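You operate a simulated robot arm through the tools that you are given. There is no shell and no other tool. Be economical: measure what you need, move in short steps, check, and stop when the job is done.

Carry out the task below with a simulated two-armed robot. There is one attempt and no reset: what you move stays moved.

JOB
Take the small black tray and put it on the bench beside the bowl machine. Put the jar marked "Cherry" from the top of the island bench on the yellow slab and the jar labelled "Caramel" on the bench beside the bowl machine. Put the yellow cup in the right sink. Put one of the dark bars from the top of the wall bench on the clear disc mould. Take the steel cup and put it on the log mould. Put the blue cup in the left sink. Fetch the small grey tray and set it on the rubber mat. Any order will do. Set down upright: jar.

It is judged by the outcome, as a careful person would: the job done as asked, and still so three seconds after it is handed in. It fails if anything else is knocked over, pushed out of place, dropped, spilled or broken.

ROBOT AND FRAMES
Two 7-joint arms with fingered hands on one trunk, on a base that drives. Base frame: it is fixed to the floor where the robot stands at the start and does not move with it; the origin is under the middle of the robot, x ahead of it, y to its left, z up; the surface under the hand at the start is at about z = 800. Units: mm, degrees, N and s.
The left shoulder is at the start at [70, 154, 1147], the right one opposite. With the tool pointing down near the work surface each hand reaches from about 100 to 860 mm from the robot's upright axis, wherever it stands, measured 20 degrees to its own side. Places, roughly: bench beside the bowl machine (18x68 cm) [-440, -1820, 880]; blue cup (6x6x6 cm) [800, 5000, 800]; dark bar (5x10x2 cm) [1600, 4900, 800]; disc mould (28x15x3 cm) [1800, 5100, 800]; jar [1000, 250, 750]; left sink [100, 3200, 700]; log mould (28x15x3 cm) [-2200, 4900, 300]; right sink [-300, 3200, 700]; rubber mat (20x32 cm) [1900, 3180, 880]; small black tray (9x8x2 cm) [500, 100, 800]; small grey tray (11x8x2 cm) [1500, 5000, 800]; steel cup (6x6x6 cm) [1000, 4700, 800]; yellow cup (6x6x6 cm) [800, -200, 800]; yellow slab [1000, 500, 750]. Payload 3.9 kg a hand.
The TCP of each hand is the grasp point between the finger pads, 30 mm short of the fingertips. In the tool frame z runs along the fingers and y along their closing line. Largest opening 104 mm; the body of the gripper starts 35 mm behind the TCP. The gripper is a hand of 4 fingers: y runs from the thumb to the fingers, the wrist lies at [-17, -104, -178] in the tool frame, and closing takes about 1.5 s.
Orientation is that of the tool frame in the base frame, as a unit quaternion [x, y, z, w]. With the fingers straight down and the wrist toward the robot, the tool's x, y and z point along [0, 1, 0], [1, 0, 0] and [0, 0, -1] of the base frame.

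CONTROLS
- The arms move only by the tool servo_tool. It takes "left_commands", "right_commands" or both (then of equal length, played together; a hand with none holds still); each is a list of rows, each an object (a shift or turn left out is 0, a gripper value left out holds the last) with "offset": the shift along the tool's x, y, z in units of 200 mm (1.0 is 200 mm), a list of three; "rotation": the turn, a rotation vector about the tool's x, y, z in units of 120 degrees (1.0 is 120 degrees), a list of three; "fingers": the finger opening in mm, from 0 to 104. In form: [{"offset": [dx, dy, dz], "rotation": [wx, wy, wz], "fingers": fingers}, ...]. A call has 1 to 20 rows; each row is the pose to reach, as a shift and turn from the pose commanded when the call began, along the tool's axes at that moment. A call with a number of a shift or a turn outside -1 to 1 is refused whole. Rows are played at 5 a second. More than 50 mm and 8.6 degrees between two rows, or a gripper value outside its range, and nothing of the call is played. A pose out of reach is approached as far as the arm can. The call stops where the force on the tool passes 40 N (or 10 N more than at its start, if that is more) or the arm is blocked; 0.2 s more then pass. The fingers move at their own pace (about 72 mm/s each) and stop on an object; they squeeze with about 28 N. The grip force told is the motor's: it shows also when the fingers shut on nothing. Time passes only in rows, and 0.2 s behind the last, so rows that repeat a pose let the fingers close. It gives the time, the measured TCP pose, the force on the tool (base axes), the opening and the grip force at its end, in the units of the frame above (readings bear some noise), with the torque about the TCP (base axes, N m) and any sound that the robot's microphone picked up.
- Cameras (640 x 400 px; columns grow to the right, rows downward): "scene" is now at [134.9, 1.5, 1370.6]; the picture's right is [0.01, -1.00, 0.00], its down [-0.63, -0.01, -0.77] and it looks along [0.77, 0.01, -0.63] (base axes); focal length 258 px, centre (320, 200). "left" rides on the left gripper at [-66, -90, -126] in its tool frame; the picture's right is [-0.78, -0.30, 0.56], its down [0.57, -0.70, 0.42] and it looks along [0.26, 0.65, 0.71] (tool axes); focal length 275 px, centre (320, 200). "right" rides on the right gripper at [66, -90, -126] in its tool frame; the picture's right is [-0.78, 0.30, -0.56], its down [-0.57, -0.70, 0.42] and it looks along [-0.26, 0.65, 0.71] (tool axes); focal length 275 px, centre (320, 200). There is no depth. A picture from a camera that has moved, and an enlarged one, comes with that camera's place and axes in the base frame and with its lens.
- snapshot(camera): a new picture of that camera. No time passes.
- lift_body(by): slides the trunk up (or, below 0, down) by that many mm; the arms and the scene camera ride with it, the base frame stays. It gives what a move gives, with no picture.
- drive_base(legs): drives the robot by 1 to 6 legs, each [ahead, turn to the left] in mm and degrees, along the robot's own axes; the way and the turn of a leg run together, so that a leg with both is an arc; at most 1500 mm and 180 degrees a leg. The arms and the cameras ride along, it lands a little off, and it stops where it bumps. It gives what a move gives.
- set_grasp(shape, hand): the hand has 4 fingers and takes this shape, open, in about a second: jaw (thumb against the fingers, like two jaws); tri (thumb and two fingers); tip (a fingertip pinch); poke (one finger out to press); point (the index stretched); flat (the hand flat); cup (the hand cupped); fist (a fist). The gripper value then closes the fingers along that shape, each until it touches; the sizes above hold for jaw. It gives what a move gives, with no picture.
- pan_tilt(pan, tilt): turns the head with the scene camera to pan (to the left, within 86 degrees either way) and tilt (down, from -29 to 69), counted from straight ahead of the robot. It gives what a move gives.
- inspect(camera, box): a new picture of the part [left, top, right, bottom] of that camera's present view, enlarged. No time passes.
- hand_in(): hands the job in; it is judged then, once.

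Work in short steps. Places have to be worked out from the pictures, the camera data and where the tool is seen: move nearer, look again, correct. Check each grasp and each placing, and mend what went wrong. You have 483 turns and 238 pictures in all, those below and enlarged ones among them. Open the grippers and draw the arms clear of the work before you hand the job in, unless the task says otherwise; then end with one line.

The tools are called after "Call:" as name(argument=value, ...) on one line, values as JSON. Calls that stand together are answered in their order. servo_tool: Moves the arms, as the interface text tells. Its arguments: {"type":"object","properties":{"left_commands":{"type":"array","items":{"type":"object","properties":{"offset":{"type":"array","items":{"type":"number"}},"rotation":{"type":"array","items":{"type":"number"}},"fingers":{"type":"number"}}}},"right_commands":{"type":"array","items":{"type":"object","properties":{"offset":{"type":"array","items":{"type":"number"}},"rotation":{"type":"array","items":{"type":"number"}},"fingers":{"type":"number"}}}}},"required":[]} The other tools are called the same way: lift_body (by) slides the trunk up or down; set_grasp (shape, hand) gives the hand a shape; drive_base (legs) drives the base; pan_tilt (pan, tilt) turns the head that bears the scene camera; snapshot (camera) takes a picture; inspect (camera, box) takes an enlarged picture of a part of a camera's view; hand_in () hands the job in.

At the start:

```text
clock: 0.0
left_ee_pos: [527.4, 284.6, 1042.0]
left_orientation: [0.707, 0.708, -0.001, 0.0]
left_contact_force: [0.3, 0.4, 0.6]
left_wrist_torque: [0.0, -0.02, -0.02]
left_gripper_width: 103.6
left_finger_force: 0.0
left_shape: jaw
right_ee_pos: [559.9, -131.5, 1128.6]
right_orientation: [0.707, 0.708, 0.0, 0.0]
right_contact_force: [-1.2, -0.3, 0.8]
right_wrist_torque: [0.0, -0.01, -0.02]
right_gripper_width: 103.6
right_finger_force: 0.0
right_shape: jaw
trunk travel left (down, up): [-600.0, 340.0]
robot x, y, heading: [0.1, 3.0, 0.0]
head pan, tilt: [0.5, 39.3]
```

scene: 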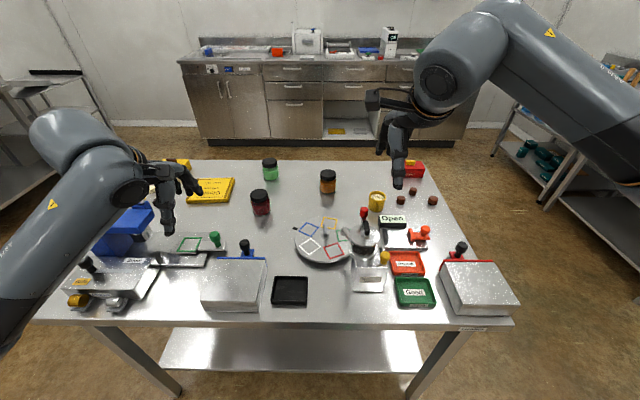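
right: 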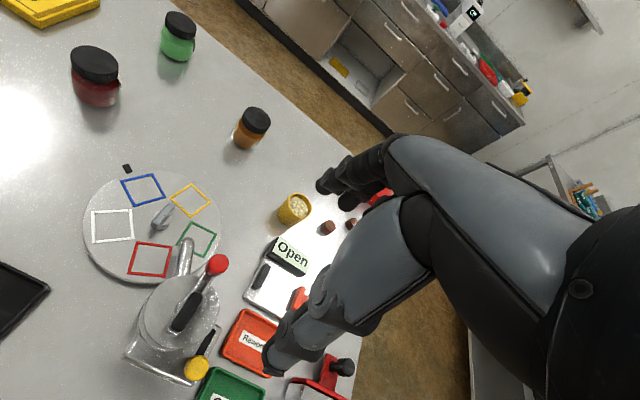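
left: 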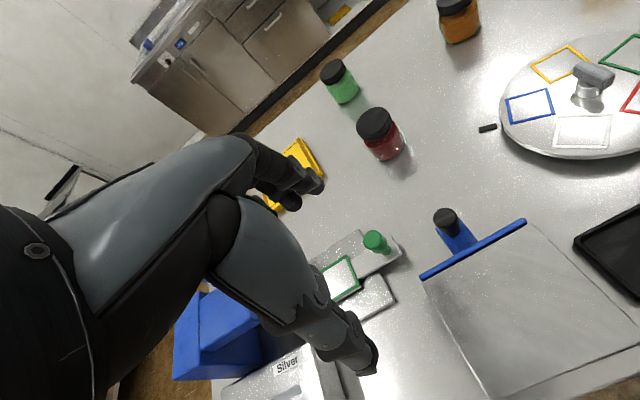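

I start by enlarging the island bench to read the jars and see the tray, the slab and the cup.

Call:
inspect(camera="scene", box=[160, 140, 400, 290])

Call:
inspect(camera="right", box=[0, 0, 320, 200])

```text
2.67 times, centred on (280, 215) of scene
camera zoom: at [134.9, 1.5, 1370.6], right [0.01, -1.0, 0.0], down [-0.63, -0.01, -0.77], along [0.77, 0.01, -0.63], focal length 687 px, centre (427, 160)
```

zoom: 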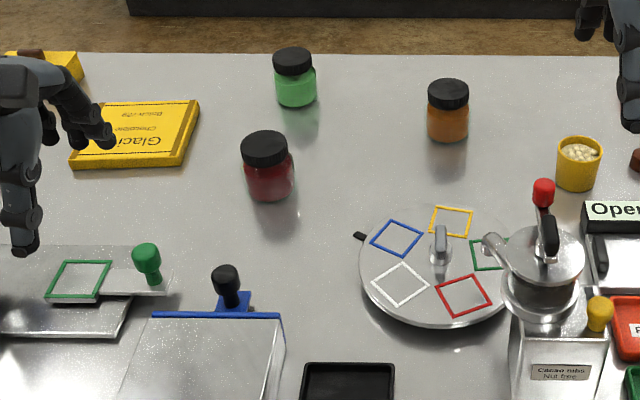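

```text
2.00 times, centred on (160, 100) of right
camera zoom: at [469.9, -65.0, 1253.5], right [0.3, -0.78, 0.56], down [-0.7, -0.57, -0.42], along [0.65, -0.26, -0.71], focal length 551 px, centre (640, 400)
```

zoom: 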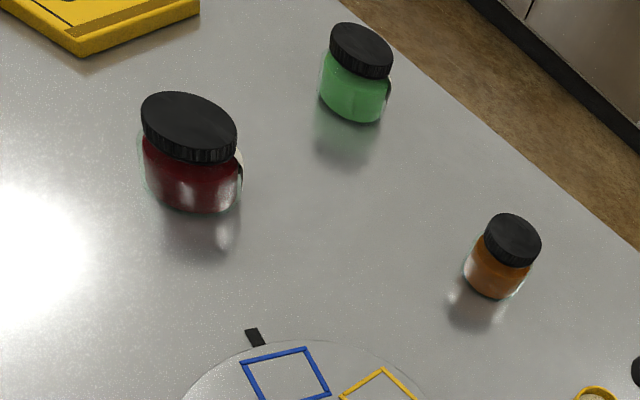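

The red jar is probably Cherry and the orange one Caramel, with their labels facing away; I will confirm that from a hand camera. First I look down to see how much room there is between the base and the table.

Call:
pan_tilt(pan=0, tilt=68)

Call:
snapshot(camera="scene")

```text
clock: 0.9
left_ee_pos: [527.1, 283.9, 1040.4]
left_orientation: [0.706, 0.708, 0.0, -0.001]
left_contact_force: [-0.2, 0.0, 0.3]
left_wrist_torque: [0.0, -0.01, -0.02]
left_gripper_width: 103.7
left_finger_force: 0.1
left_shape: jaw
right_ee_pos: [561.6, -130.8, 1128.7]
right_orientation: [0.707, 0.708, 0.001, 0.001]
right_contact_force: [0.5, 0.2, -0.8]
right_wrist_torque: [0.01, -0.01, 0.02]
right_gripper_width: 103.3
right_finger_force: 0.0
right_shape: jaw
trunk travel left (down, up): [-600.0, 340.0]
robot x, y, heading: [1.0, -3.2, 0.2]
head pan, tilt: [0.0, 68.0]
```

```text
232 pictures are left
camera scene: at [106.4, 0.8, 1334.2], right [0.0, -1.0, 0.0], down [-0.93, 0.0, -0.38], along [0.38, 0.0, -0.93], focal length 258 px, centre (320, 200)
```

scene: 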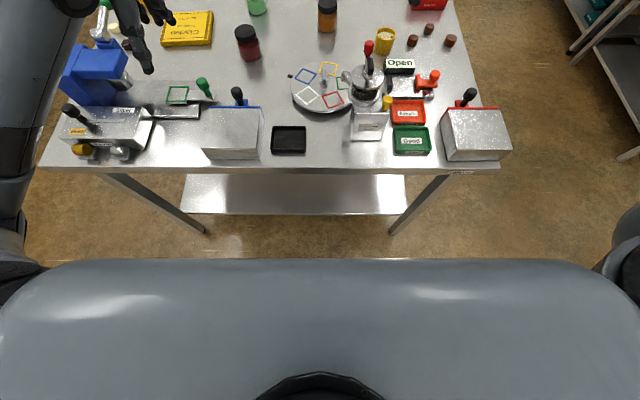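

The floor is clear between the base and the table shelf, with the table edge near x=395. I drive 100 mm forward to bring the slab within reach and tilt the head back up.

Call:
drive_base(legs=[[100, 0]])

Call:
pan_tilt(pan=0, tilt=48)

Call:
snapshot(camera="scene")

Call:
snapshot(camera="left")

```text
clock: 2.1
left_ee_pos: [628.7, 284.7, 1041.9]
left_orientation: [0.706, 0.708, 0.0, 0.0]
left_contact_force: [-0.6, -0.4, -0.5]
left_wrist_torque: [-0.05, -0.02, -0.01]
left_gripper_width: 103.6
left_finger_force: 0.1
left_shape: jaw
right_ee_pos: [661.3, -129.3, 1126.8]
right_orientation: [0.706, 0.708, 0.0, 0.0]
right_contact_force: [0.4, 0.7, -0.3]
right_wrist_torque: [0.04, 0.01, 0.0]
right_gripper_width: 103.6
right_finger_force: 0.0
right_shape: jaw
trunk travel left (down, up): [-600.0, 340.0]
robot x, y, heading: [102.3, -2.6, 0.2]
head pan, tilt: [0.0, 68.0]
```

```text
clock: 2.9
left_ee_pos: [627.6, 284.7, 1041.5]
left_orientation: [0.706, 0.708, 0.0, 0.0]
left_contact_force: [0.2, 0.3, 0.0]
left_wrist_torque: [0.02, -0.02, 0.0]
left_gripper_width: 103.7
left_finger_force: 0.0
left_shape: jaw
right_ee_pos: [662.1, -129.8, 1127.0]
right_orientation: [0.706, 0.708, 0.0, 0.0]
right_contact_force: [-0.2, 0.3, -1.1]
right_wrist_torque: [0.01, 0.01, 0.03]
right_gripper_width: 103.7
right_finger_force: 0.0
right_shape: jaw
trunk travel left (down, up): [-600.0, 340.0]
robot x, y, heading: [101.7, -0.6, 0.1]
head pan, tilt: [0.0, 48.0]
```

```text
231 pictures are left
camera scene: at [229.4, 1.2, 1358.0], right [0.0, -1.0, 0.0], down [-0.74, 0.0, -0.67], along [0.67, 0.0, -0.74], focal length 258 px, centre (320, 200)
```

scene: 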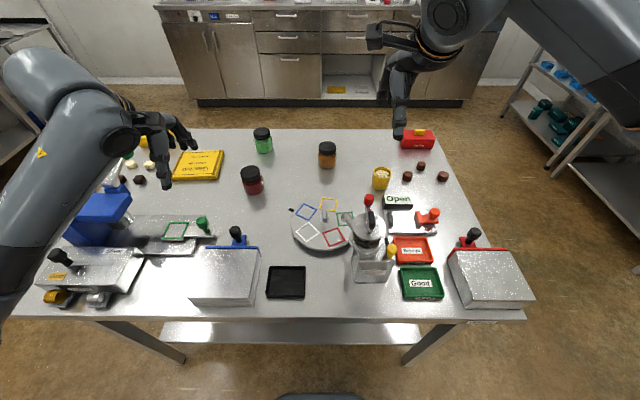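

```text
230 pictures are left
camera left: at [537.3, 219.9, 1166.4], right [-0.29, -0.78, -0.56], down [-0.7, 0.57, -0.42], along [0.65, 0.27, -0.71], focal length 275 px, centre (320, 200)
```

left: 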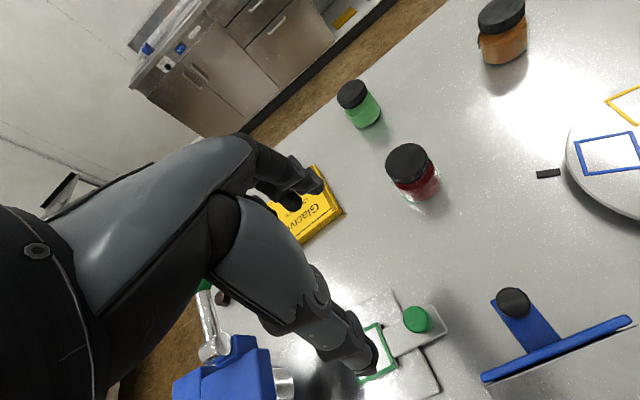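

Triangulating gives the red jar's lid at about (767,198), z=875. I move the left hand to hover over it.

Call:
servo_tool(left_commands=[{"offset": [-0.085, 0.141, 0.091]}, {"offset": [-0.17, 0.282, 0.182]}, {"offset": [-0.255, 0.423, 0.273]}, {"offset": [-0.34, 0.564, 0.364]}, {"offset": [-0.425, 0.705, 0.455]}, {"offset": [-0.425, 0.705, 0.455]}])

Call:
snapshot(camera="left")

Call:
inspect(camera="scene", box=[160, 110, 400, 260])

```text
clock: 4.3
left_ee_pos: [767.9, 197.7, 953.4]
left_orientation: [0.706, 0.708, 0.0, 0.0]
left_contact_force: [-0.3, 0.1, 0.5]
left_wrist_torque: [0.01, -0.02, 0.01]
left_gripper_width: 103.9
left_finger_force: 0.0
left_shape: jaw
right_ee_pos: [660.3, -129.5, 1128.1]
right_orientation: [0.706, 0.708, 0.0, -0.001]
right_contact_force: [-0.1, -0.1, -0.9]
right_wrist_torque: [0.0, 0.0, 0.02]
right_gripper_width: 103.8
right_finger_force: 0.0
right_shape: jaw
trunk travel left (down, up): [-600.0, 340.0]
robot x, y, heading: [100.0, -0.4, 0.1]
head pan, tilt: [0.0, 48.0]
```

```text
229 pictures are left
camera left: at [677.0, 132.6, 1078.3], right [-0.29, -0.78, -0.56], down [-0.7, 0.57, -0.42], along [0.65, 0.27, -0.71], focal length 275 px, centre (320, 200)
```

left: 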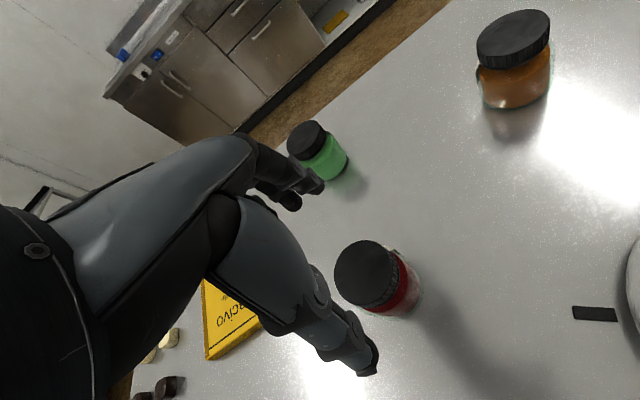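

```text
2.67 times, centred on (280, 185) of scene
camera zoom: at [229.1, 1.6, 1358.1], right [0.0, -1.0, 0.0], down [-0.74, 0.0, -0.67], along [0.67, 0.0, -0.74], focal length 687 px, centre (427, 240)
```

zoom: 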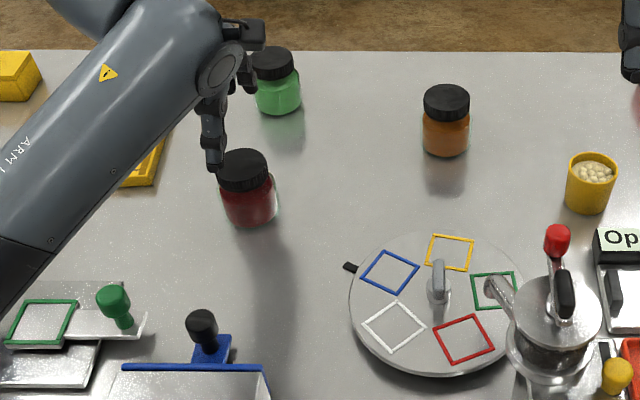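

The lid centre reads about (767,194), right under the TCP. I go straight down to z=850 and close.

Call:
servo_tool(left_commands=[{"offset": [-0.01, 0, 0.2]}, {"offset": [-0.01, 0, 0.4]}, {"offset": [-0.01, 0, 0.515]}, {"offset": [-0.01, 0, 0.515]}])

Call:
servo_tool(left_commands=[{"fingers": 40}, {"fingers": 40}, {"fingers": 40}, {"fingers": 40}, {"fingers": 40}, {"fingers": 40}])

Call:
snapshot(camera="left")

```text
clock: 5.3
left_ee_pos: [768.5, 198.7, 847.2]
left_orientation: [0.706, 0.708, -0.001, -0.001]
left_contact_force: [0.0, -0.4, -0.7]
left_wrist_torque: [0.0, 0.03, -0.02]
left_gripper_width: 104.1
left_finger_force: 0.1
left_shape: jaw
right_ee_pos: [661.4, -129.7, 1127.8]
right_orientation: [0.706, 0.708, 0.001, 0.0]
right_contact_force: [-0.8, -0.3, 0.3]
right_wrist_torque: [0.01, 0.01, -0.02]
right_gripper_width: 103.7
right_finger_force: 0.1
right_shape: jaw
trunk travel left (down, up): [-600.0, 340.0]
robot x, y, heading: [101.4, 4.4, -0.1]
head pan, tilt: [0.0, 48.0]
```

```text
clock: 6.7
left_ee_pos: [769.2, 197.3, 846.7]
left_orientation: [0.705, 0.709, 0.0, 0.0]
left_contact_force: [0.1, -0.5, -0.5]
left_wrist_torque: [-0.01, -0.03, -0.02]
left_gripper_width: 55.9
left_finger_force: 28.3
left_shape: jaw
right_ee_pos: [662.3, -130.4, 1127.2]
right_orientation: [0.706, 0.708, -0.001, 0.001]
right_contact_force: [-0.6, 0.2, -0.4]
right_wrist_torque: [0.01, -0.01, -0.01]
right_gripper_width: 103.7
right_finger_force: 0.0
right_shape: jaw
trunk travel left (down, up): [-600.0, 340.0]
robot x, y, heading: [99.2, -1.0, 0.3]
head pan, tilt: [0.0, 48.0]
```

```text
227 pictures are left
camera left: at [678.0, 132.0, 971.3], right [-0.29, -0.78, -0.56], down [-0.7, 0.57, -0.42], along [0.65, 0.27, -0.71], focal length 275 px, centre (320, 200)
```

left: 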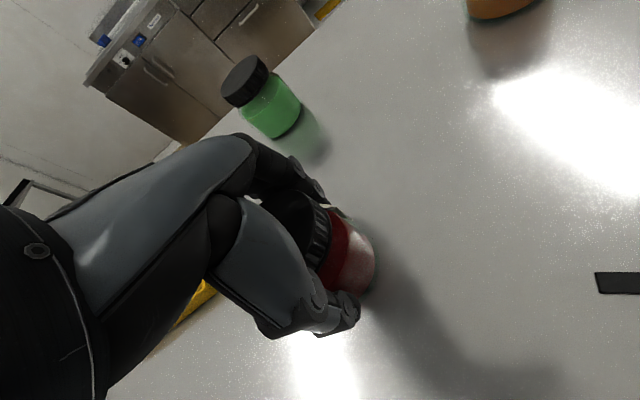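

Gripped: 56 mm opening at 28 N. I lift it and turn the hand about the vertical to check the label with the scene camera.

Call:
servo_tool(left_commands=[{"offset": [0, 0, -0.2]}, {"offset": [0, 0, -0.4]}, {"offset": [0, 0, -0.6]}, {"offset": [0, 0, -0.75]}, {"offset": [0, 0, -0.75], "rotation": [0, 0, 0.07]}, {"offset": [0, 0, -0.75], "rotation": [0, 0, 0.14]}, {"offset": [0, 0, -0.75], "rotation": [0, 0, 0.21]}, {"offset": [0, 0, -0.75], "rotation": [0, 0, 0.28]}, {"offset": [0, 0, -0.75], "rotation": [0, 0, 0.35]}, {"offset": [0, 0, -0.75], "rotation": [0, 0, 0.42]}, {"offset": [0, 0, -0.75], "rotation": [0, 0, 0.49]}, {"offset": [0, 0, -0.75], "rotation": [0, 0, 0.56]}, {"offset": [0, 0, -0.75], "rotation": [0, 0, 0.63]}, {"offset": [0, 0, -0.75], "rotation": [0, 0, 0.7]}])

Call:
inspect(camera="scene", box=[180, 70, 340, 170])

Call:
snapshot(camera="right")

```text
clock: 9.7
left_ee_pos: [770.6, 197.6, 996.7]
left_orientation: [0.999, 0.053, 0.001, 0.0]
left_contact_force: [0.2, -0.7, -3.7]
left_wrist_torque: [0.02, 0.01, 0.0]
left_gripper_width: 55.7
left_finger_force: 27.9
left_shape: jaw
right_ee_pos: [663.9, -129.6, 1126.3]
right_orientation: [0.705, 0.709, -0.001, -0.001]
right_contact_force: [0.8, 0.6, -0.1]
right_wrist_torque: [0.03, -0.02, -0.01]
right_gripper_width: 103.7
right_finger_force: 0.2
right_shape: jaw
trunk travel left (down, up): [-600.0, 340.0]
robot x, y, heading: [99.7, -3.1, 0.2]
head pan, tilt: [0.0, 48.0]
```

```text
4.00 times, centred on (260, 120) of scene
camera zoom: at [230.8, 0.7, 1357.9], right [0.0, -1.0, 0.0], down [-0.74, 0.0, -0.67], along [0.67, 0.0, -0.74], focal length 1031 px, centre (560, 520)
```

zoom: 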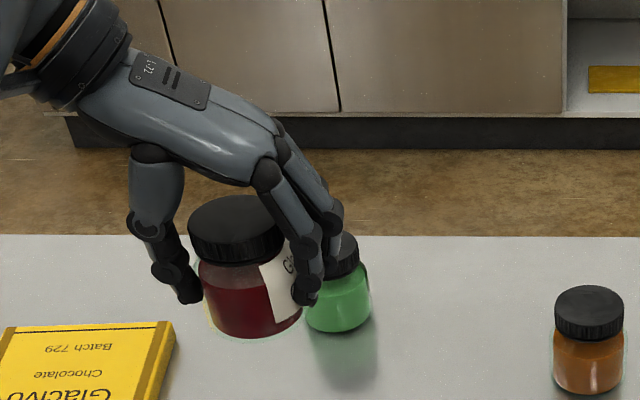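

```text
225 pictures are left
camera right: at [572.4, -64.4, 1253.2], right [0.3, -0.78, 0.56], down [-0.7, -0.57, -0.42], along [0.65, -0.26, -0.71], focal length 275 px, centre (320, 200)
```

right: 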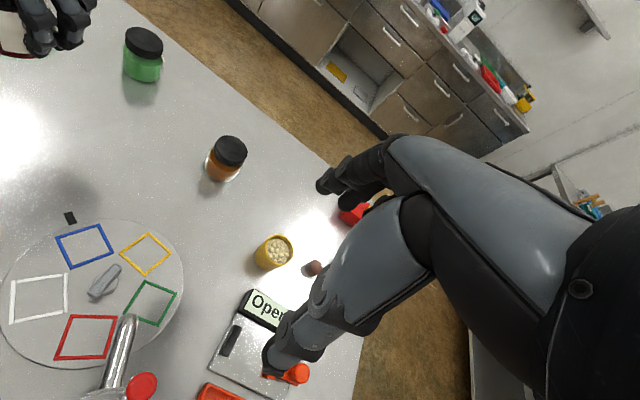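

The label starts with "G", perhaps a brand name. I turn further to read it.

Call:
servo_tool(left_commands=[{"rotation": [0, 0, 0.07]}, {"rotation": [0, 0, 0.14]}, {"rotation": [0, 0, 0.21]}, {"rotation": [0, 0, 0.28]}, {"rotation": [0, 0, 0.35]}, {"rotation": [0, 0, 0.35]}])

Call:
inspect(camera="scene", box=[200, 90, 280, 140])

```text
clock: 11.1
left_ee_pos: [758.3, 204.4, 1000.7]
left_orientation: [0.951, -0.308, -0.001, 0.001]
left_contact_force: [0.8, -0.3, -2.6]
left_wrist_torque: [0.01, -0.03, 0.03]
left_gripper_width: 55.6
left_finger_force: 27.9
left_shape: jaw
left hand out of reach, approached as far as the arm can: row 5, 6
right_ee_pos: [662.4, -128.6, 1127.4]
right_orientation: [0.705, 0.709, 0.0, -0.001]
right_contact_force: [-0.2, -1.1, 0.1]
right_wrist_torque: [0.01, -0.01, -0.03]
right_gripper_width: 103.9
right_finger_force: 0.0
right_shape: jaw
trunk travel left (down, up): [-600.0, 340.0]
robot x, y, heading: [103.7, 1.6, 0.0]
head pan, tilt: [0.0, 48.0]
```

```text
8.00 times, centred on (240, 115) of scene
camera zoom: at [230.6, 1.8, 1358.0], right [0.0, -1.0, 0.0], down [-0.74, 0.0, -0.67], along [0.67, 0.0, -0.74], focal length 2062 px, centre (960, 880)
```

zoom: 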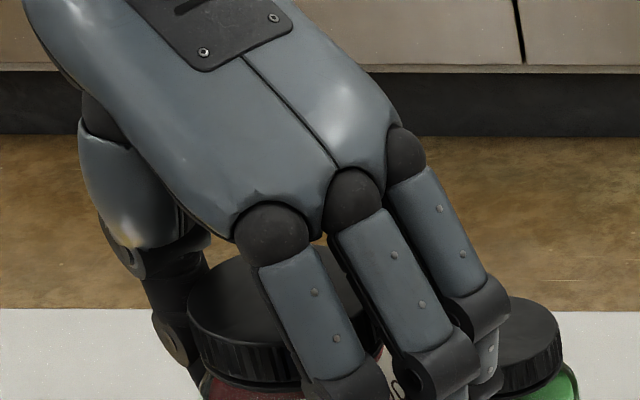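

The fingers hide the label. I will turn back to a reachable yaw, set the jar on the slab with its label turned to the side, then read it once released.

Call:
servo_tool(left_commands=[{"rotation": [0, 0, -0.07]}, {"rotation": [0, 0, -0.14]}, {"rotation": [0, 0, -0.21]}, {"rotation": [0, 0, -0.28]}, {"rotation": [0, 0, -0.35]}, {"rotation": [0, 0, -0.35]}])

Call:
servo_tool(left_commands=[{"offset": [0.11, -0.18, 0]}, {"offset": [0.22, -0.36, 0]}, {"offset": [0.33, -0.54, 0.05]}, {"offset": [0.44, -0.72, 0.1]}, {"offset": [0.548, -0.903, 0.2]}, {"offset": [0.548, -0.903, 0.2]}])

Call:
snapshot(camera="left")

Call:
snapshot(camera="scene")

```text
clock: 12.5
left_ee_pos: [758.7, 203.6, 1003.1]
left_orientation: [0.966, -0.257, 0.004, -0.001]
left_contact_force: [-0.5, 0.1, -2.0]
left_wrist_torque: [-0.01, 0.01, -0.02]
left_gripper_width: 55.5
left_finger_force: 27.7
left_shape: jaw
left hand out of reach, approached as far as the arm can: row 1, 2, 3, 4, 5, 6
right_ee_pos: [660.9, -130.3, 1128.1]
right_orientation: [0.705, 0.709, -0.001, -0.001]
right_contact_force: [0.0, -0.6, 0.6]
right_wrist_torque: [-0.01, -0.03, 0.02]
right_gripper_width: 103.8
right_finger_force: 0.1
right_shape: jaw
trunk travel left (down, up): [-600.0, 340.0]
robot x, y, heading: [101.6, 1.2, 0.2]
head pan, tilt: [0.0, 48.0]
```

```text
clock: 13.9
left_ee_pos: [759.2, 255.0, 991.0]
left_orientation: [0.967, -0.256, 0.003, -0.001]
left_contact_force: [-0.3, -0.3, -2.2]
left_wrist_torque: [0.03, 0.03, 0.02]
left_gripper_width: 55.2
left_finger_force: 27.9
left_shape: jaw
left hand out of reach, approached as far as the arm can: row 1, 2, 3, 4, 5, 6
right_ee_pos: [662.4, -130.4, 1126.8]
right_orientation: [0.706, 0.708, 0.0, 0.001]
right_contact_force: [0.1, 0.5, 0.1]
right_wrist_torque: [0.0, -0.02, -0.04]
right_gripper_width: 103.6
right_finger_force: 0.1
right_shape: jaw
trunk travel left (down, up): [-600.0, 340.0]
robot x, y, heading: [99.6, -2.1, -0.2]
head pan, tilt: [0.0, 48.0]
```

```text
223 pictures are left
camera left: at [744.0, 367.8, 1115.0], right [-0.52, 0.64, -0.56], down [0.85, 0.33, -0.42], along [-0.09, -0.69, -0.71], focal length 275 px, centre (320, 200)
```

left: 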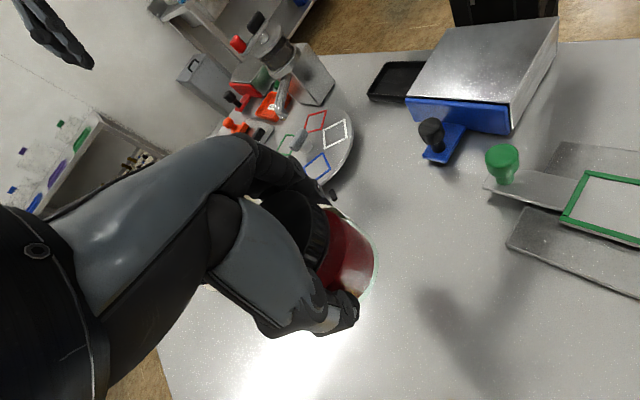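

```text
222 pictures are left
camera scene: at [230.5, 0.7, 1357.9], right [0.0, -1.0, 0.0], down [-0.74, 0.0, -0.67], along [0.67, 0.0, -0.74], focal length 258 px, centre (320, 200)
```

scene: 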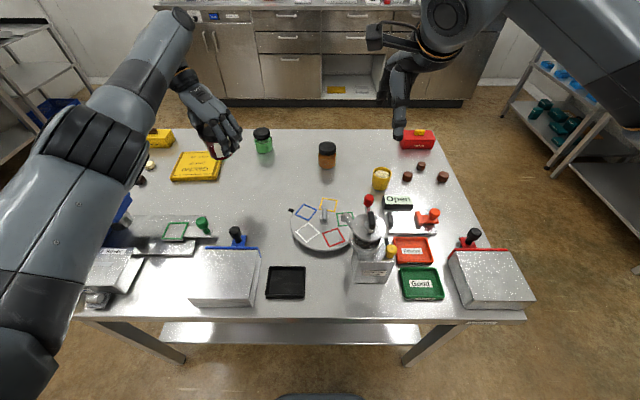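

The arm is stuck against a limit at this yaw. I pull the hand back, up and toward its normal orientation.

Call:
servo_tool(left_commands=[{"offset": [-0.08, 0.055, -0.05], "rotation": [0, 0, -0.07]}, {"offset": [-0.16, 0.11, -0.1], "rotation": [0, 0, -0.14]}, {"offset": [-0.24, 0.165, -0.15], "rotation": [0, 0, -0.21]}, {"offset": [-0.32, 0.22, -0.2], "rotation": [0, 0, -0.28]}, {"offset": [-0.4, 0.275, -0.25], "rotation": [0, 0, -0.35]}, {"offset": [-0.48, 0.33, -0.3], "rotation": [0, 0, -0.42]}, {"offset": [-0.56, 0.385, -0.35], "rotation": [0, 0, -0.49]}, {"offset": [-0.64, 0.44, -0.4], "rotation": [0, 0, -0.56]}, {"offset": [-0.72, 0.495, -0.42], "rotation": [0, 0, -0.63]}, {"offset": [-0.8, 0.55, -0.44], "rotation": [0, 0, -0.7]}, {"offset": [-0.85, 0.6, -0.46], "rotation": [0, 0, -0.7]}])

Call:
snapshot(camera="scene")

```text
clock: 16.3
left_ee_pos: [749.1, 187.2, 1020.7]
left_orientation: [0.974, -0.214, -0.06, -0.05]
left_contact_force: [-0.3, 1.0, -3.0]
left_wrist_torque: [-0.03, 0.0, -0.02]
left_gripper_width: 55.7
left_finger_force: 27.9
left_shape: jaw
left hand out of reach, approached as far as the arm can: row 1, 2, 3, 4, 5, 6, 7, 8, 9, 10, 11
right_ee_pos: [663.5, -127.4, 1127.5]
right_orientation: [0.705, 0.709, -0.001, 0.001]
right_contact_force: [0.2, 0.7, 0.0]
right_wrist_torque: [0.0, -0.02, 0.0]
right_gripper_width: 103.8
right_finger_force: 0.0
right_shape: jaw
trunk travel left (down, up): [-600.0, 340.0]
robot x, y, heading: [102.9, -0.7, 0.0]
head pan, tilt: [0.0, 48.0]
```

```text
221 pictures are left
camera scene: at [230.7, 3.2, 1357.9], right [0.0, -1.0, 0.0], down [-0.74, 0.0, -0.67], along [0.67, 0.0, -0.74], focal length 258 px, centre (320, 200)
```

scene: 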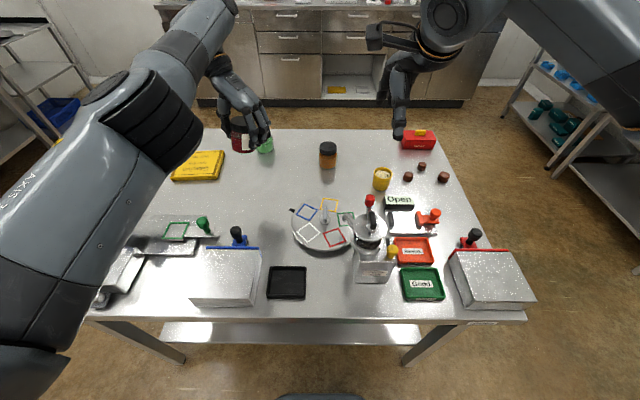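

I check whether the commanded pose still differs from the actual one with a null move.

Call:
servo_tool(left_commands=[{"offset": [0, 0, 0]}])

```text
clock: 16.7
left_ee_pos: [750.9, 185.4, 1019.8]
left_orientation: [0.973, -0.215, -0.06, -0.051]
left_contact_force: [-1.7, -0.5, -3.1]
left_wrist_torque: [0.01, -0.02, -0.01]
left_gripper_width: 55.8
left_finger_force: 27.9
left_shape: jaw
right_ee_pos: [663.2, -129.8, 1127.4]
right_orientation: [0.706, 0.709, 0.0, 0.0]
right_contact_force: [0.4, 1.1, 0.4]
right_wrist_torque: [-0.01, 0.01, 0.02]
right_gripper_width: 103.4
right_finger_force: 0.0
right_shape: jaw
trunk travel left (down, up): [-600.0, 340.0]
robot x, y, heading: [99.8, -1.1, -0.0]
head pan, tilt: [0.0, 48.0]
```

The commanded pose resets to where the arm is. I try pure translation toward the robot, with no turn.

Call:
servo_tool(left_commands=[{"offset": [-0.11, 0.06, 0]}, {"offset": [-0.22, 0.115, 0]}, {"offset": [-0.33, 0.17, 0]}, {"offset": [-0.44, 0.23, 0]}])

```text
clock: 17.7
left_ee_pos: [747.0, 192.7, 1031.3]
left_orientation: [0.973, -0.215, -0.059, -0.052]
left_contact_force: [0.1, 0.4, -2.4]
left_wrist_torque: [0.02, -0.01, 0.02]
left_gripper_width: 55.4
left_finger_force: 28.1
left_shape: jaw
left hand out of reach, approached as far as the arm can: row 1, 2, 3, 4
right_ee_pos: [662.7, -129.0, 1129.2]
right_orientation: [0.706, 0.708, 0.0, 0.0]
right_contact_force: [0.7, 0.3, -0.5]
right_wrist_torque: [-0.03, 0.0, 0.01]
right_gripper_width: 103.8
right_finger_force: 0.1
right_shape: jaw
trunk travel left (down, up): [-600.0, 340.0]
robot x, y, heading: [100.9, 1.4, 0.1]
head pan, tilt: [0.0, 48.0]
```

Still stuck in that direction; I try leftward and upward.

Call:
servo_tool(left_commands=[{"offset": [-0.1, -0.2, -0.05]}, {"offset": [-0.2, -0.4, -0.1]}, {"offset": [-0.3, -0.6, -0.2]}, {"offset": [-0.35, -0.7, -0.3]}])

Call:
servo_tool(left_commands=[{"rotation": [0, 0, -0.07]}, {"rotation": [0, 0, -0.14]}, {"rotation": [0, 0, -0.21]}, {"rotation": [0, 0, -0.28]}])

Call:
snapshot(camera="scene")

```text
clock: 18.7
left_ee_pos: [748.4, 247.2, 1053.6]
left_orientation: [0.974, -0.214, -0.059, -0.051]
left_contact_force: [-0.6, 0.2, -3.0]
left_wrist_torque: [0.04, 0.02, 0.02]
left_gripper_width: 55.6
left_finger_force: 27.9
left_shape: jaw
left hand out of reach, approached as far as the arm can: row 2, 3, 4
right_ee_pos: [661.1, -128.2, 1126.7]
right_orientation: [0.706, 0.708, 0.0, 0.0]
right_contact_force: [0.0, 0.3, 0.0]
right_wrist_torque: [0.01, -0.04, 0.02]
right_gripper_width: 103.6
right_finger_force: 0.0
right_shape: jaw
trunk travel left (down, up): [-600.0, 340.0]
robot x, y, heading: [101.0, -0.2, -0.0]
head pan, tilt: [0.0, 48.0]
```

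```text
clock: 19.7
left_ee_pos: [750.1, 246.4, 1057.5]
left_orientation: [0.994, 0.078, -0.042, -0.066]
left_contact_force: [-0.4, 0.6, -2.7]
left_wrist_torque: [-0.05, 0.02, -0.01]
left_gripper_width: 55.5
left_finger_force: 27.8
left_shape: jaw
right_ee_pos: [661.9, -128.2, 1127.2]
right_orientation: [0.706, 0.709, 0.0, 0.001]
right_contact_force: [-0.1, 0.0, -0.3]
right_wrist_torque: [-0.04, 0.0, -0.02]
right_gripper_width: 103.8
right_finger_force: 0.0
right_shape: jaw
trunk travel left (down, up): [-600.0, 340.0]
robot x, y, heading: [100.3, -0.2, -0.1]
head pan, tilt: [0.0, 48.0]
```

```text
220 pictures are left
camera scene: at [229.7, 2.4, 1358.1], right [0.0, -1.0, 0.0], down [-0.74, 0.0, -0.67], along [0.67, 0.0, -0.74], focal length 258 px, centre (320, 200)
```

scene: 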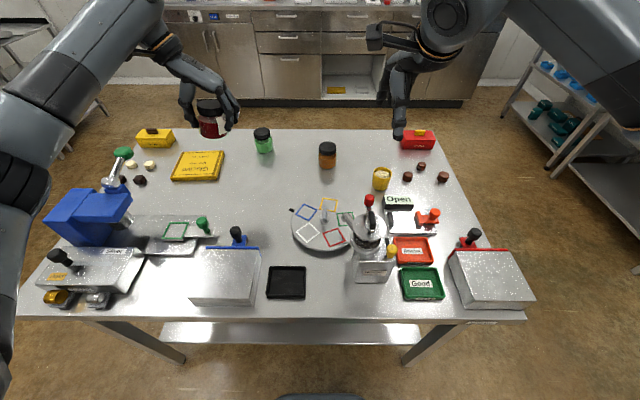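

It moves again. I continue unwinding the yaw.

Call:
servo_tool(left_commands=[{"rotation": [0, 0, -0.07]}, {"rotation": [0, 0, -0.14]}, {"rotation": [0, 0, -0.21]}, {"rotation": [0, 0, -0.28]}, {"rotation": [0, 0, -0.35]}, {"rotation": [0, 0, -0.42]}, {"rotation": [0, 0, -0.49]}, {"rotation": [0, 0, -0.56]}, {"rotation": [0, 0, -0.63]}, {"rotation": [0, 0, -0.68]}])

Call:
inspect(camera="scene", box=[120, 60, 360, 210])

```text
clock: 21.9
left_ee_pos: [749.5, 245.9, 1060.0]
left_orientation: [0.702, 0.708, 0.01, -0.079]
left_contact_force: [-0.6, -0.1, -3.1]
left_wrist_torque: [0.0, 0.03, -0.03]
left_gripper_width: 55.6
left_finger_force: 28.1
left_shape: jaw
right_ee_pos: [663.2, -129.6, 1127.4]
right_orientation: [0.706, 0.708, 0.001, -0.001]
right_contact_force: [0.2, 0.5, 1.1]
right_wrist_torque: [-0.01, -0.02, 0.01]
right_gripper_width: 103.7
right_finger_force: 0.0
right_shape: jaw
trunk travel left (down, up): [-600.0, 340.0]
robot x, y, heading: [99.1, 0.6, 0.1]
head pan, tilt: [0.0, 48.0]
```

```text
2.67 times, centred on (240, 135) of scene
camera zoom: at [230.4, 1.0, 1358.0], right [0.0, -1.0, 0.0], down [-0.74, 0.0, -0.67], along [0.67, 0.0, -0.74], focal length 687 px, centre (533, 373)
```

zoom: 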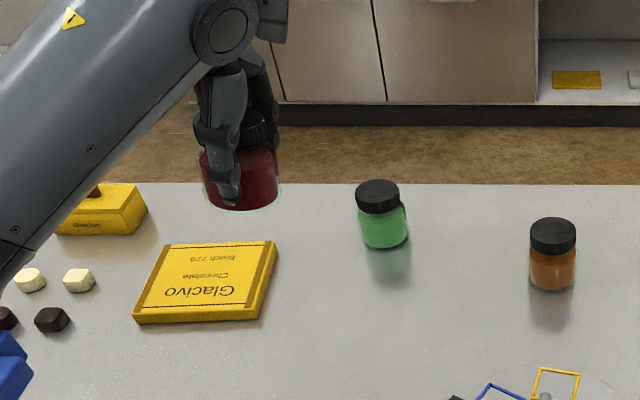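

The yaw is back to normal with a small tilt remaining. I fix the tilt, then move over the slab centre at about (862,388).

Call:
servo_tool(left_commands=[{"rotation": [-0.024, -0.03, 0.002]}, {"rotation": [-0.047, -0.06, 0.004]}, {"rotation": [-0.047, -0.06, 0.004]}])

Call:
servo_tool(left_commands=[{"offset": [0.18, 0.14, 0.05]}, {"offset": [0.36, 0.28, 0.1]}, {"offset": [0.54, 0.42, 0.2]}, {"offset": [0.71, 0.56, 0.35]}, {"offset": [0.71, 0.56, 0.5]}, {"offset": [0.71, 0.56, 0.5]}])

Call:
inspect(camera="scene", box=[120, 80, 360, 230])

Call:
snapshot(camera="left")

```text
clock: 22.7
left_ee_pos: [749.0, 246.1, 1059.5]
left_orientation: [0.708, 0.706, 0.001, 0.001]
left_contact_force: [-0.2, -0.6, -2.6]
left_wrist_torque: [0.0, 0.01, 0.01]
left_gripper_width: 55.4
left_finger_force: 28.0
left_shape: jaw
right_ee_pos: [662.5, -130.0, 1126.5]
right_orientation: [0.706, 0.708, 0.0, 0.0]
right_contact_force: [0.2, 1.0, 0.0]
right_wrist_torque: [0.03, -0.01, 0.03]
right_gripper_width: 103.7
right_finger_force: 0.1
right_shape: jaw
trunk travel left (down, up): [-600.0, 340.0]
robot x, y, heading: [99.1, 2.9, 0.0]
head pan, tilt: [0.0, 48.0]
```

```text
refused: row 4 steps farther than a row can; nothing moved
```

```text
2.67 times, centred on (240, 155) of scene
camera zoom: at [230.4, 1.0, 1358.0], right [0.0, -1.0, 0.0], down [-0.74, 0.0, -0.67], along [0.67, 0.0, -0.74], focal length 687 px, centre (533, 320)
```

zoom: 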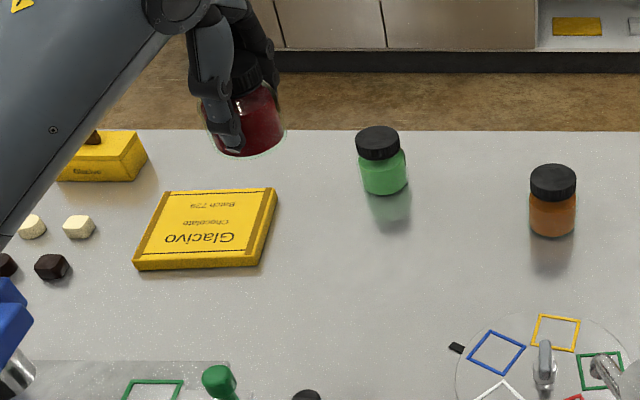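

```text
217 pictures are left
camera left: at [657.0, 181.9, 1184.5], right [-0.3, -0.78, -0.56], down [-0.7, 0.57, -0.43], along [0.65, 0.26, -0.71], focal length 275 px, centre (320, 200)
```

left: 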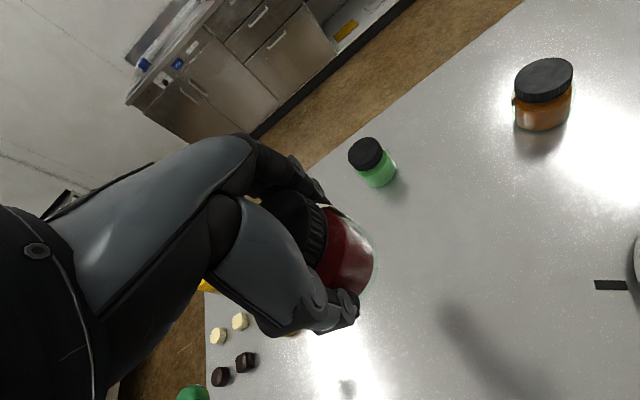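

A row stepped too far, so nothing moved; I resend it in smaller steps.

Call:
servo_tool(left_commands=[{"offset": [0.14, 0.11, 0.1]}, {"offset": [0.28, 0.22, 0.2]}, {"offset": [0.42, 0.33, 0.3]}, {"offset": [0.56, 0.44, 0.4]}, {"offset": [0.72, 0.565, 0.5]}, {"offset": [0.72, 0.565, 0.5]}])

Call:
inspect(camera="scene", box=[120, 80, 360, 230])

Call:
snapshot(camera="left")

```text
clock: 24.1
left_ee_pos: [863.2, 391.1, 961.6]
left_orientation: [0.709, 0.705, 0.001, 0.001]
left_contact_force: [0.0, 0.0, -2.8]
left_wrist_torque: [-0.01, 0.0, -0.03]
left_gripper_width: 55.4
left_finger_force: 28.2
left_shape: jaw
right_ee_pos: [662.0, -129.8, 1128.6]
right_orientation: [0.706, 0.708, -0.001, 0.0]
right_contact_force: [-0.2, 0.0, -1.1]
right_wrist_torque: [-0.04, 0.03, 0.01]
right_gripper_width: 103.9
right_finger_force: 0.1
right_shape: jaw
trunk travel left (down, up): [-600.0, 340.0]
robot x, y, heading: [101.4, -0.5, -0.1]
head pan, tilt: [0.0, 48.0]
```

```text
2.67 times, centred on (240, 155) of scene
camera zoom: at [229.6, 1.2, 1358.1], right [0.0, -1.0, 0.0], down [-0.74, 0.0, -0.67], along [0.67, 0.0, -0.74], focal length 687 px, centre (533, 320)
```

zoom: 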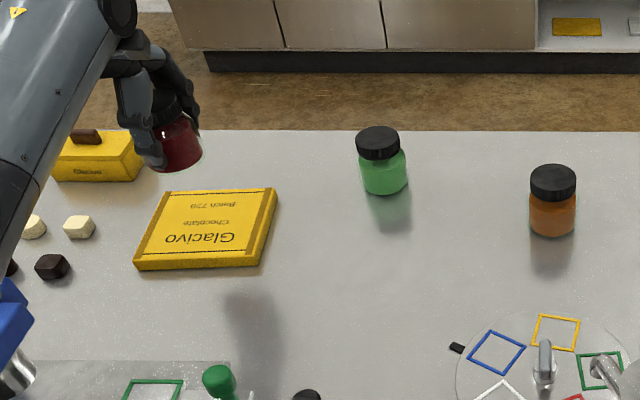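

```text
215 pictures are left
camera left: at [771.4, 326.7, 1084.4], right [-0.3, -0.77, -0.56], down [-0.7, 0.58, -0.43], along [0.65, 0.26, -0.71], focal length 275 px, centre (320, 200)
```

left: 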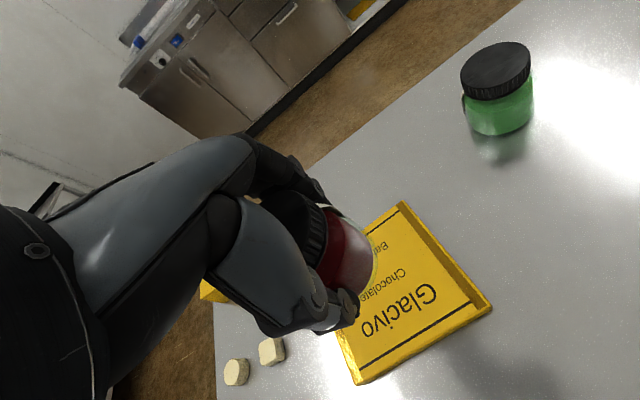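

The hand is over the slab. I lower to just above it.

Call:
servo_tool(left_commands=[{"offset": [0, 0, 0.12]}, {"offset": [0, 0, 0.24]}, {"offset": [0, 0, 0.36]}, {"offset": [0, 0, 0.42]}, {"offset": [0, 0, 0.42]}])

Call:
inspect(camera="scene", box=[120, 80, 280, 180])

```text
clock: 25.3
left_ee_pos: [862.2, 390.3, 876.2]
left_orientation: [0.708, 0.706, 0.001, 0.0]
left_contact_force: [0.4, 0.4, -2.5]
left_wrist_torque: [0.0, 0.03, 0.01]
left_gripper_width: 55.2
left_finger_force: 27.6
left_shape: jaw
right_ee_pos: [662.5, -129.6, 1127.3]
right_orientation: [0.706, 0.709, 0.0, 0.0]
right_contact_force: [-1.3, -0.1, -0.2]
right_wrist_torque: [0.03, 0.02, 0.0]
right_gripper_width: 103.6
right_finger_force: 0.0
right_shape: jaw
trunk travel left (down, up): [-600.0, 340.0]
robot x, y, heading: [101.3, 0.0, 0.1]
head pan, tilt: [0.0, 48.0]
```

```text
4.00 times, centred on (200, 130) of scene
camera zoom: at [230.2, 1.3, 1358.0], right [0.0, -1.0, 0.0], down [-0.74, 0.0, -0.67], along [0.67, 0.0, -0.74], focal length 1031 px, centre (800, 480)
```

zoom: 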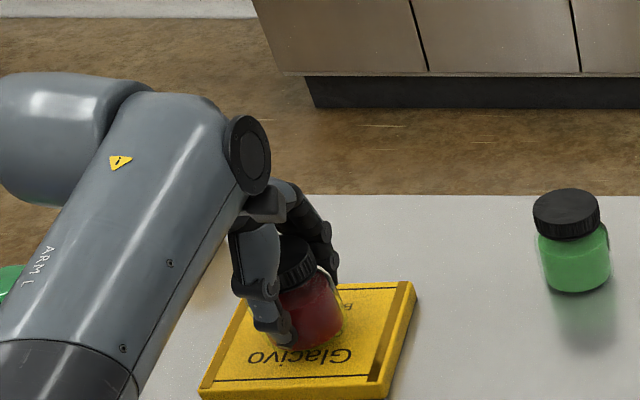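

I lower in 3 mm steps, watching the force for contact.

Call:
servo_tool(left_commands=[{"offset": [0, 0, 0.015]}, {"offset": [0, 0, 0.03]}, {"offset": [0, 0, 0.03]}])

Call:
servo_tool(left_commands=[{"offset": [0, 0, 0.01]}, {"offset": [0, 0, 0.02]}, {"offset": [0, 0, 0.02]}])

```text
clock: 26.1
left_ee_pos: [863.6, 388.9, 870.0]
left_orientation: [0.709, 0.705, 0.0, 0.002]
left_contact_force: [0.0, -0.6, -3.6]
left_wrist_torque: [-0.03, 0.03, 0.01]
left_gripper_width: 55.4
left_finger_force: 28.2
left_shape: jaw
right_ee_pos: [662.9, -128.9, 1126.8]
right_orientation: [0.706, 0.708, 0.0, 0.0]
right_contact_force: [-0.1, -0.8, -0.1]
right_wrist_torque: [-0.02, -0.02, 0.02]
right_gripper_width: 103.8
right_finger_force: 0.1
right_shape: jaw
trunk travel left (down, up): [-600.0, 340.0]
robot x, y, heading: [101.8, 2.3, 0.2]
head pan, tilt: [0.0, 48.0]
```

```text
clock: 26.9
left_ee_pos: [862.5, 388.5, 866.2]
left_orientation: [0.708, 0.706, 0.001, 0.001]
left_contact_force: [-0.1, -0.3, -1.2]
left_wrist_torque: [0.05, -0.05, 0.01]
left_gripper_width: 55.2
left_finger_force: 28.0
left_shape: jaw
right_ee_pos: [661.8, -129.7, 1128.7]
right_orientation: [0.706, 0.708, 0.0, -0.001]
right_contact_force: [-0.6, -0.1, 0.5]
right_wrist_torque: [-0.01, 0.01, 0.0]
right_gripper_width: 103.7
right_finger_force: 0.0
right_shape: jaw
trunk travel left (down, up): [-600.0, 340.0]
robot x, y, heading: [99.8, 1.7, 0.1]
head pan, tilt: [0.0, 48.0]
```

The weight reading is easing, so contact is starting. A little further.

Call:
servo_tool(left_commands=[{"offset": [0, 0, 0.008]}, {"offset": [0, 0, 0.015]}, {"offset": [0, 0, 0.015]}])

```text
clock: 27.7
left_ee_pos: [863.0, 388.7, 864.1]
left_orientation: [0.708, 0.706, 0.002, 0.002]
left_contact_force: [0.5, 0.6, 5.0]
left_wrist_torque: [0.06, -0.14, -0.02]
left_gripper_width: 55.5
left_finger_force: 28.3
left_shape: jaw
right_ee_pos: [660.6, -129.5, 1127.8]
right_orientation: [0.706, 0.708, 0.0, 0.0]
right_contact_force: [0.7, 0.6, -0.8]
right_wrist_torque: [0.04, 0.0, -0.03]
right_gripper_width: 103.7
right_finger_force: 0.0
right_shape: jaw
trunk travel left (down, up): [-600.0, 340.0]
robot x, y, heading: [101.4, -1.6, 0.2]
head pan, tilt: [0.0, 48.0]
```

Contact at 5 N upward. I release, rise, and look.

Call:
servo_tool(left_commands=[{"fingers": 104}, {"fingers": 104}, {"fingers": 104}, {"fingers": 104}, {"fingers": 104}])

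Call:
servo_tool(left_commands=[{"offset": [0, 0, -0.15]}, {"offset": [0, 0, -0.3]}, {"offset": [0, 0, -0.5]}, {"offset": [0, 0, -0.7]}, {"offset": [0, -0.2, -0.7]}, {"offset": [0, -0.4, -0.7]}])

Call:
snapshot(camera="left")

Call:
inspect(camera="scene", box=[140, 100, 300, 200])

```text
clock: 28.9
left_ee_pos: [862.1, 389.7, 863.3]
left_orientation: [0.708, 0.706, 0.001, 0.001]
left_contact_force: [0.2, -0.2, 0.2]
left_wrist_torque: [0.01, 0.0, 0.01]
left_gripper_width: 103.6
left_finger_force: 0.1
left_shape: jaw
right_ee_pos: [662.7, -130.2, 1127.7]
right_orientation: [0.706, 0.708, -0.001, 0.0]
right_contact_force: [-0.3, -0.4, -0.9]
right_wrist_torque: [-0.03, -0.02, 0.01]
right_gripper_width: 103.5
right_finger_force: 0.0
right_shape: jaw
trunk travel left (down, up): [-600.0, 340.0]
robot x, y, heading: [100.0, 2.2, 0.4]
head pan, tilt: [0.0, 48.0]
```

```text
clock: 30.3
left_ee_pos: [780.5, 389.9, 1006.0]
left_orientation: [0.708, 0.706, 0.001, 0.001]
left_contact_force: [0.2, 0.2, -1.0]
left_wrist_torque: [-0.05, 0.02, 0.01]
left_gripper_width: 103.8
left_finger_force: 0.0
left_shape: jaw
right_ee_pos: [660.8, -129.2, 1129.4]
right_orientation: [0.705, 0.709, 0.0, 0.0]
right_contact_force: [0.3, -0.2, 0.7]
right_wrist_torque: [0.01, -0.01, 0.0]
right_gripper_width: 103.7
right_finger_force: 0.1
right_shape: jaw
trunk travel left (down, up): [-600.0, 340.0]
robot x, y, heading: [102.1, -2.8, 0.2]
head pan, tilt: [0.0, 48.0]
```

```text
213 pictures are left
camera left: at [688.1, 326.8, 1130.7], right [-0.3, -0.77, -0.56], down [-0.7, 0.57, -0.43], along [0.65, 0.26, -0.71], focal length 275 px, centre (320, 200)
```

left: 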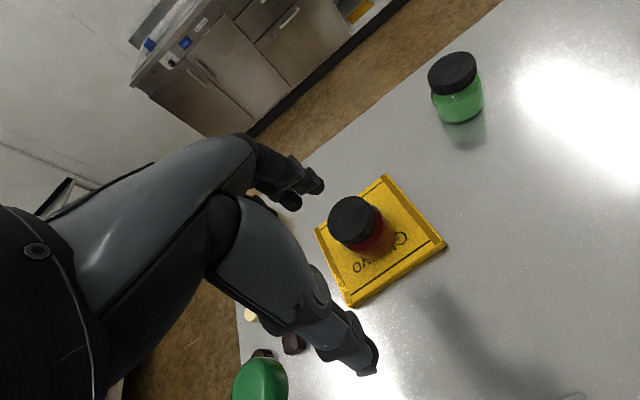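

```text
4.00 times, centred on (220, 150) of scene
camera zoom: at [228.4, 1.8, 1358.3], right [0.0, -1.0, 0.0], down [-0.74, 0.0, -0.67], along [0.67, 0.0, -0.74], focal length 1031 px, centre (720, 400)
```

zoom: 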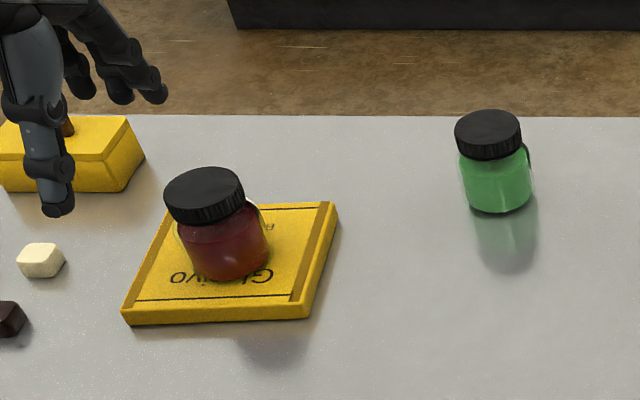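

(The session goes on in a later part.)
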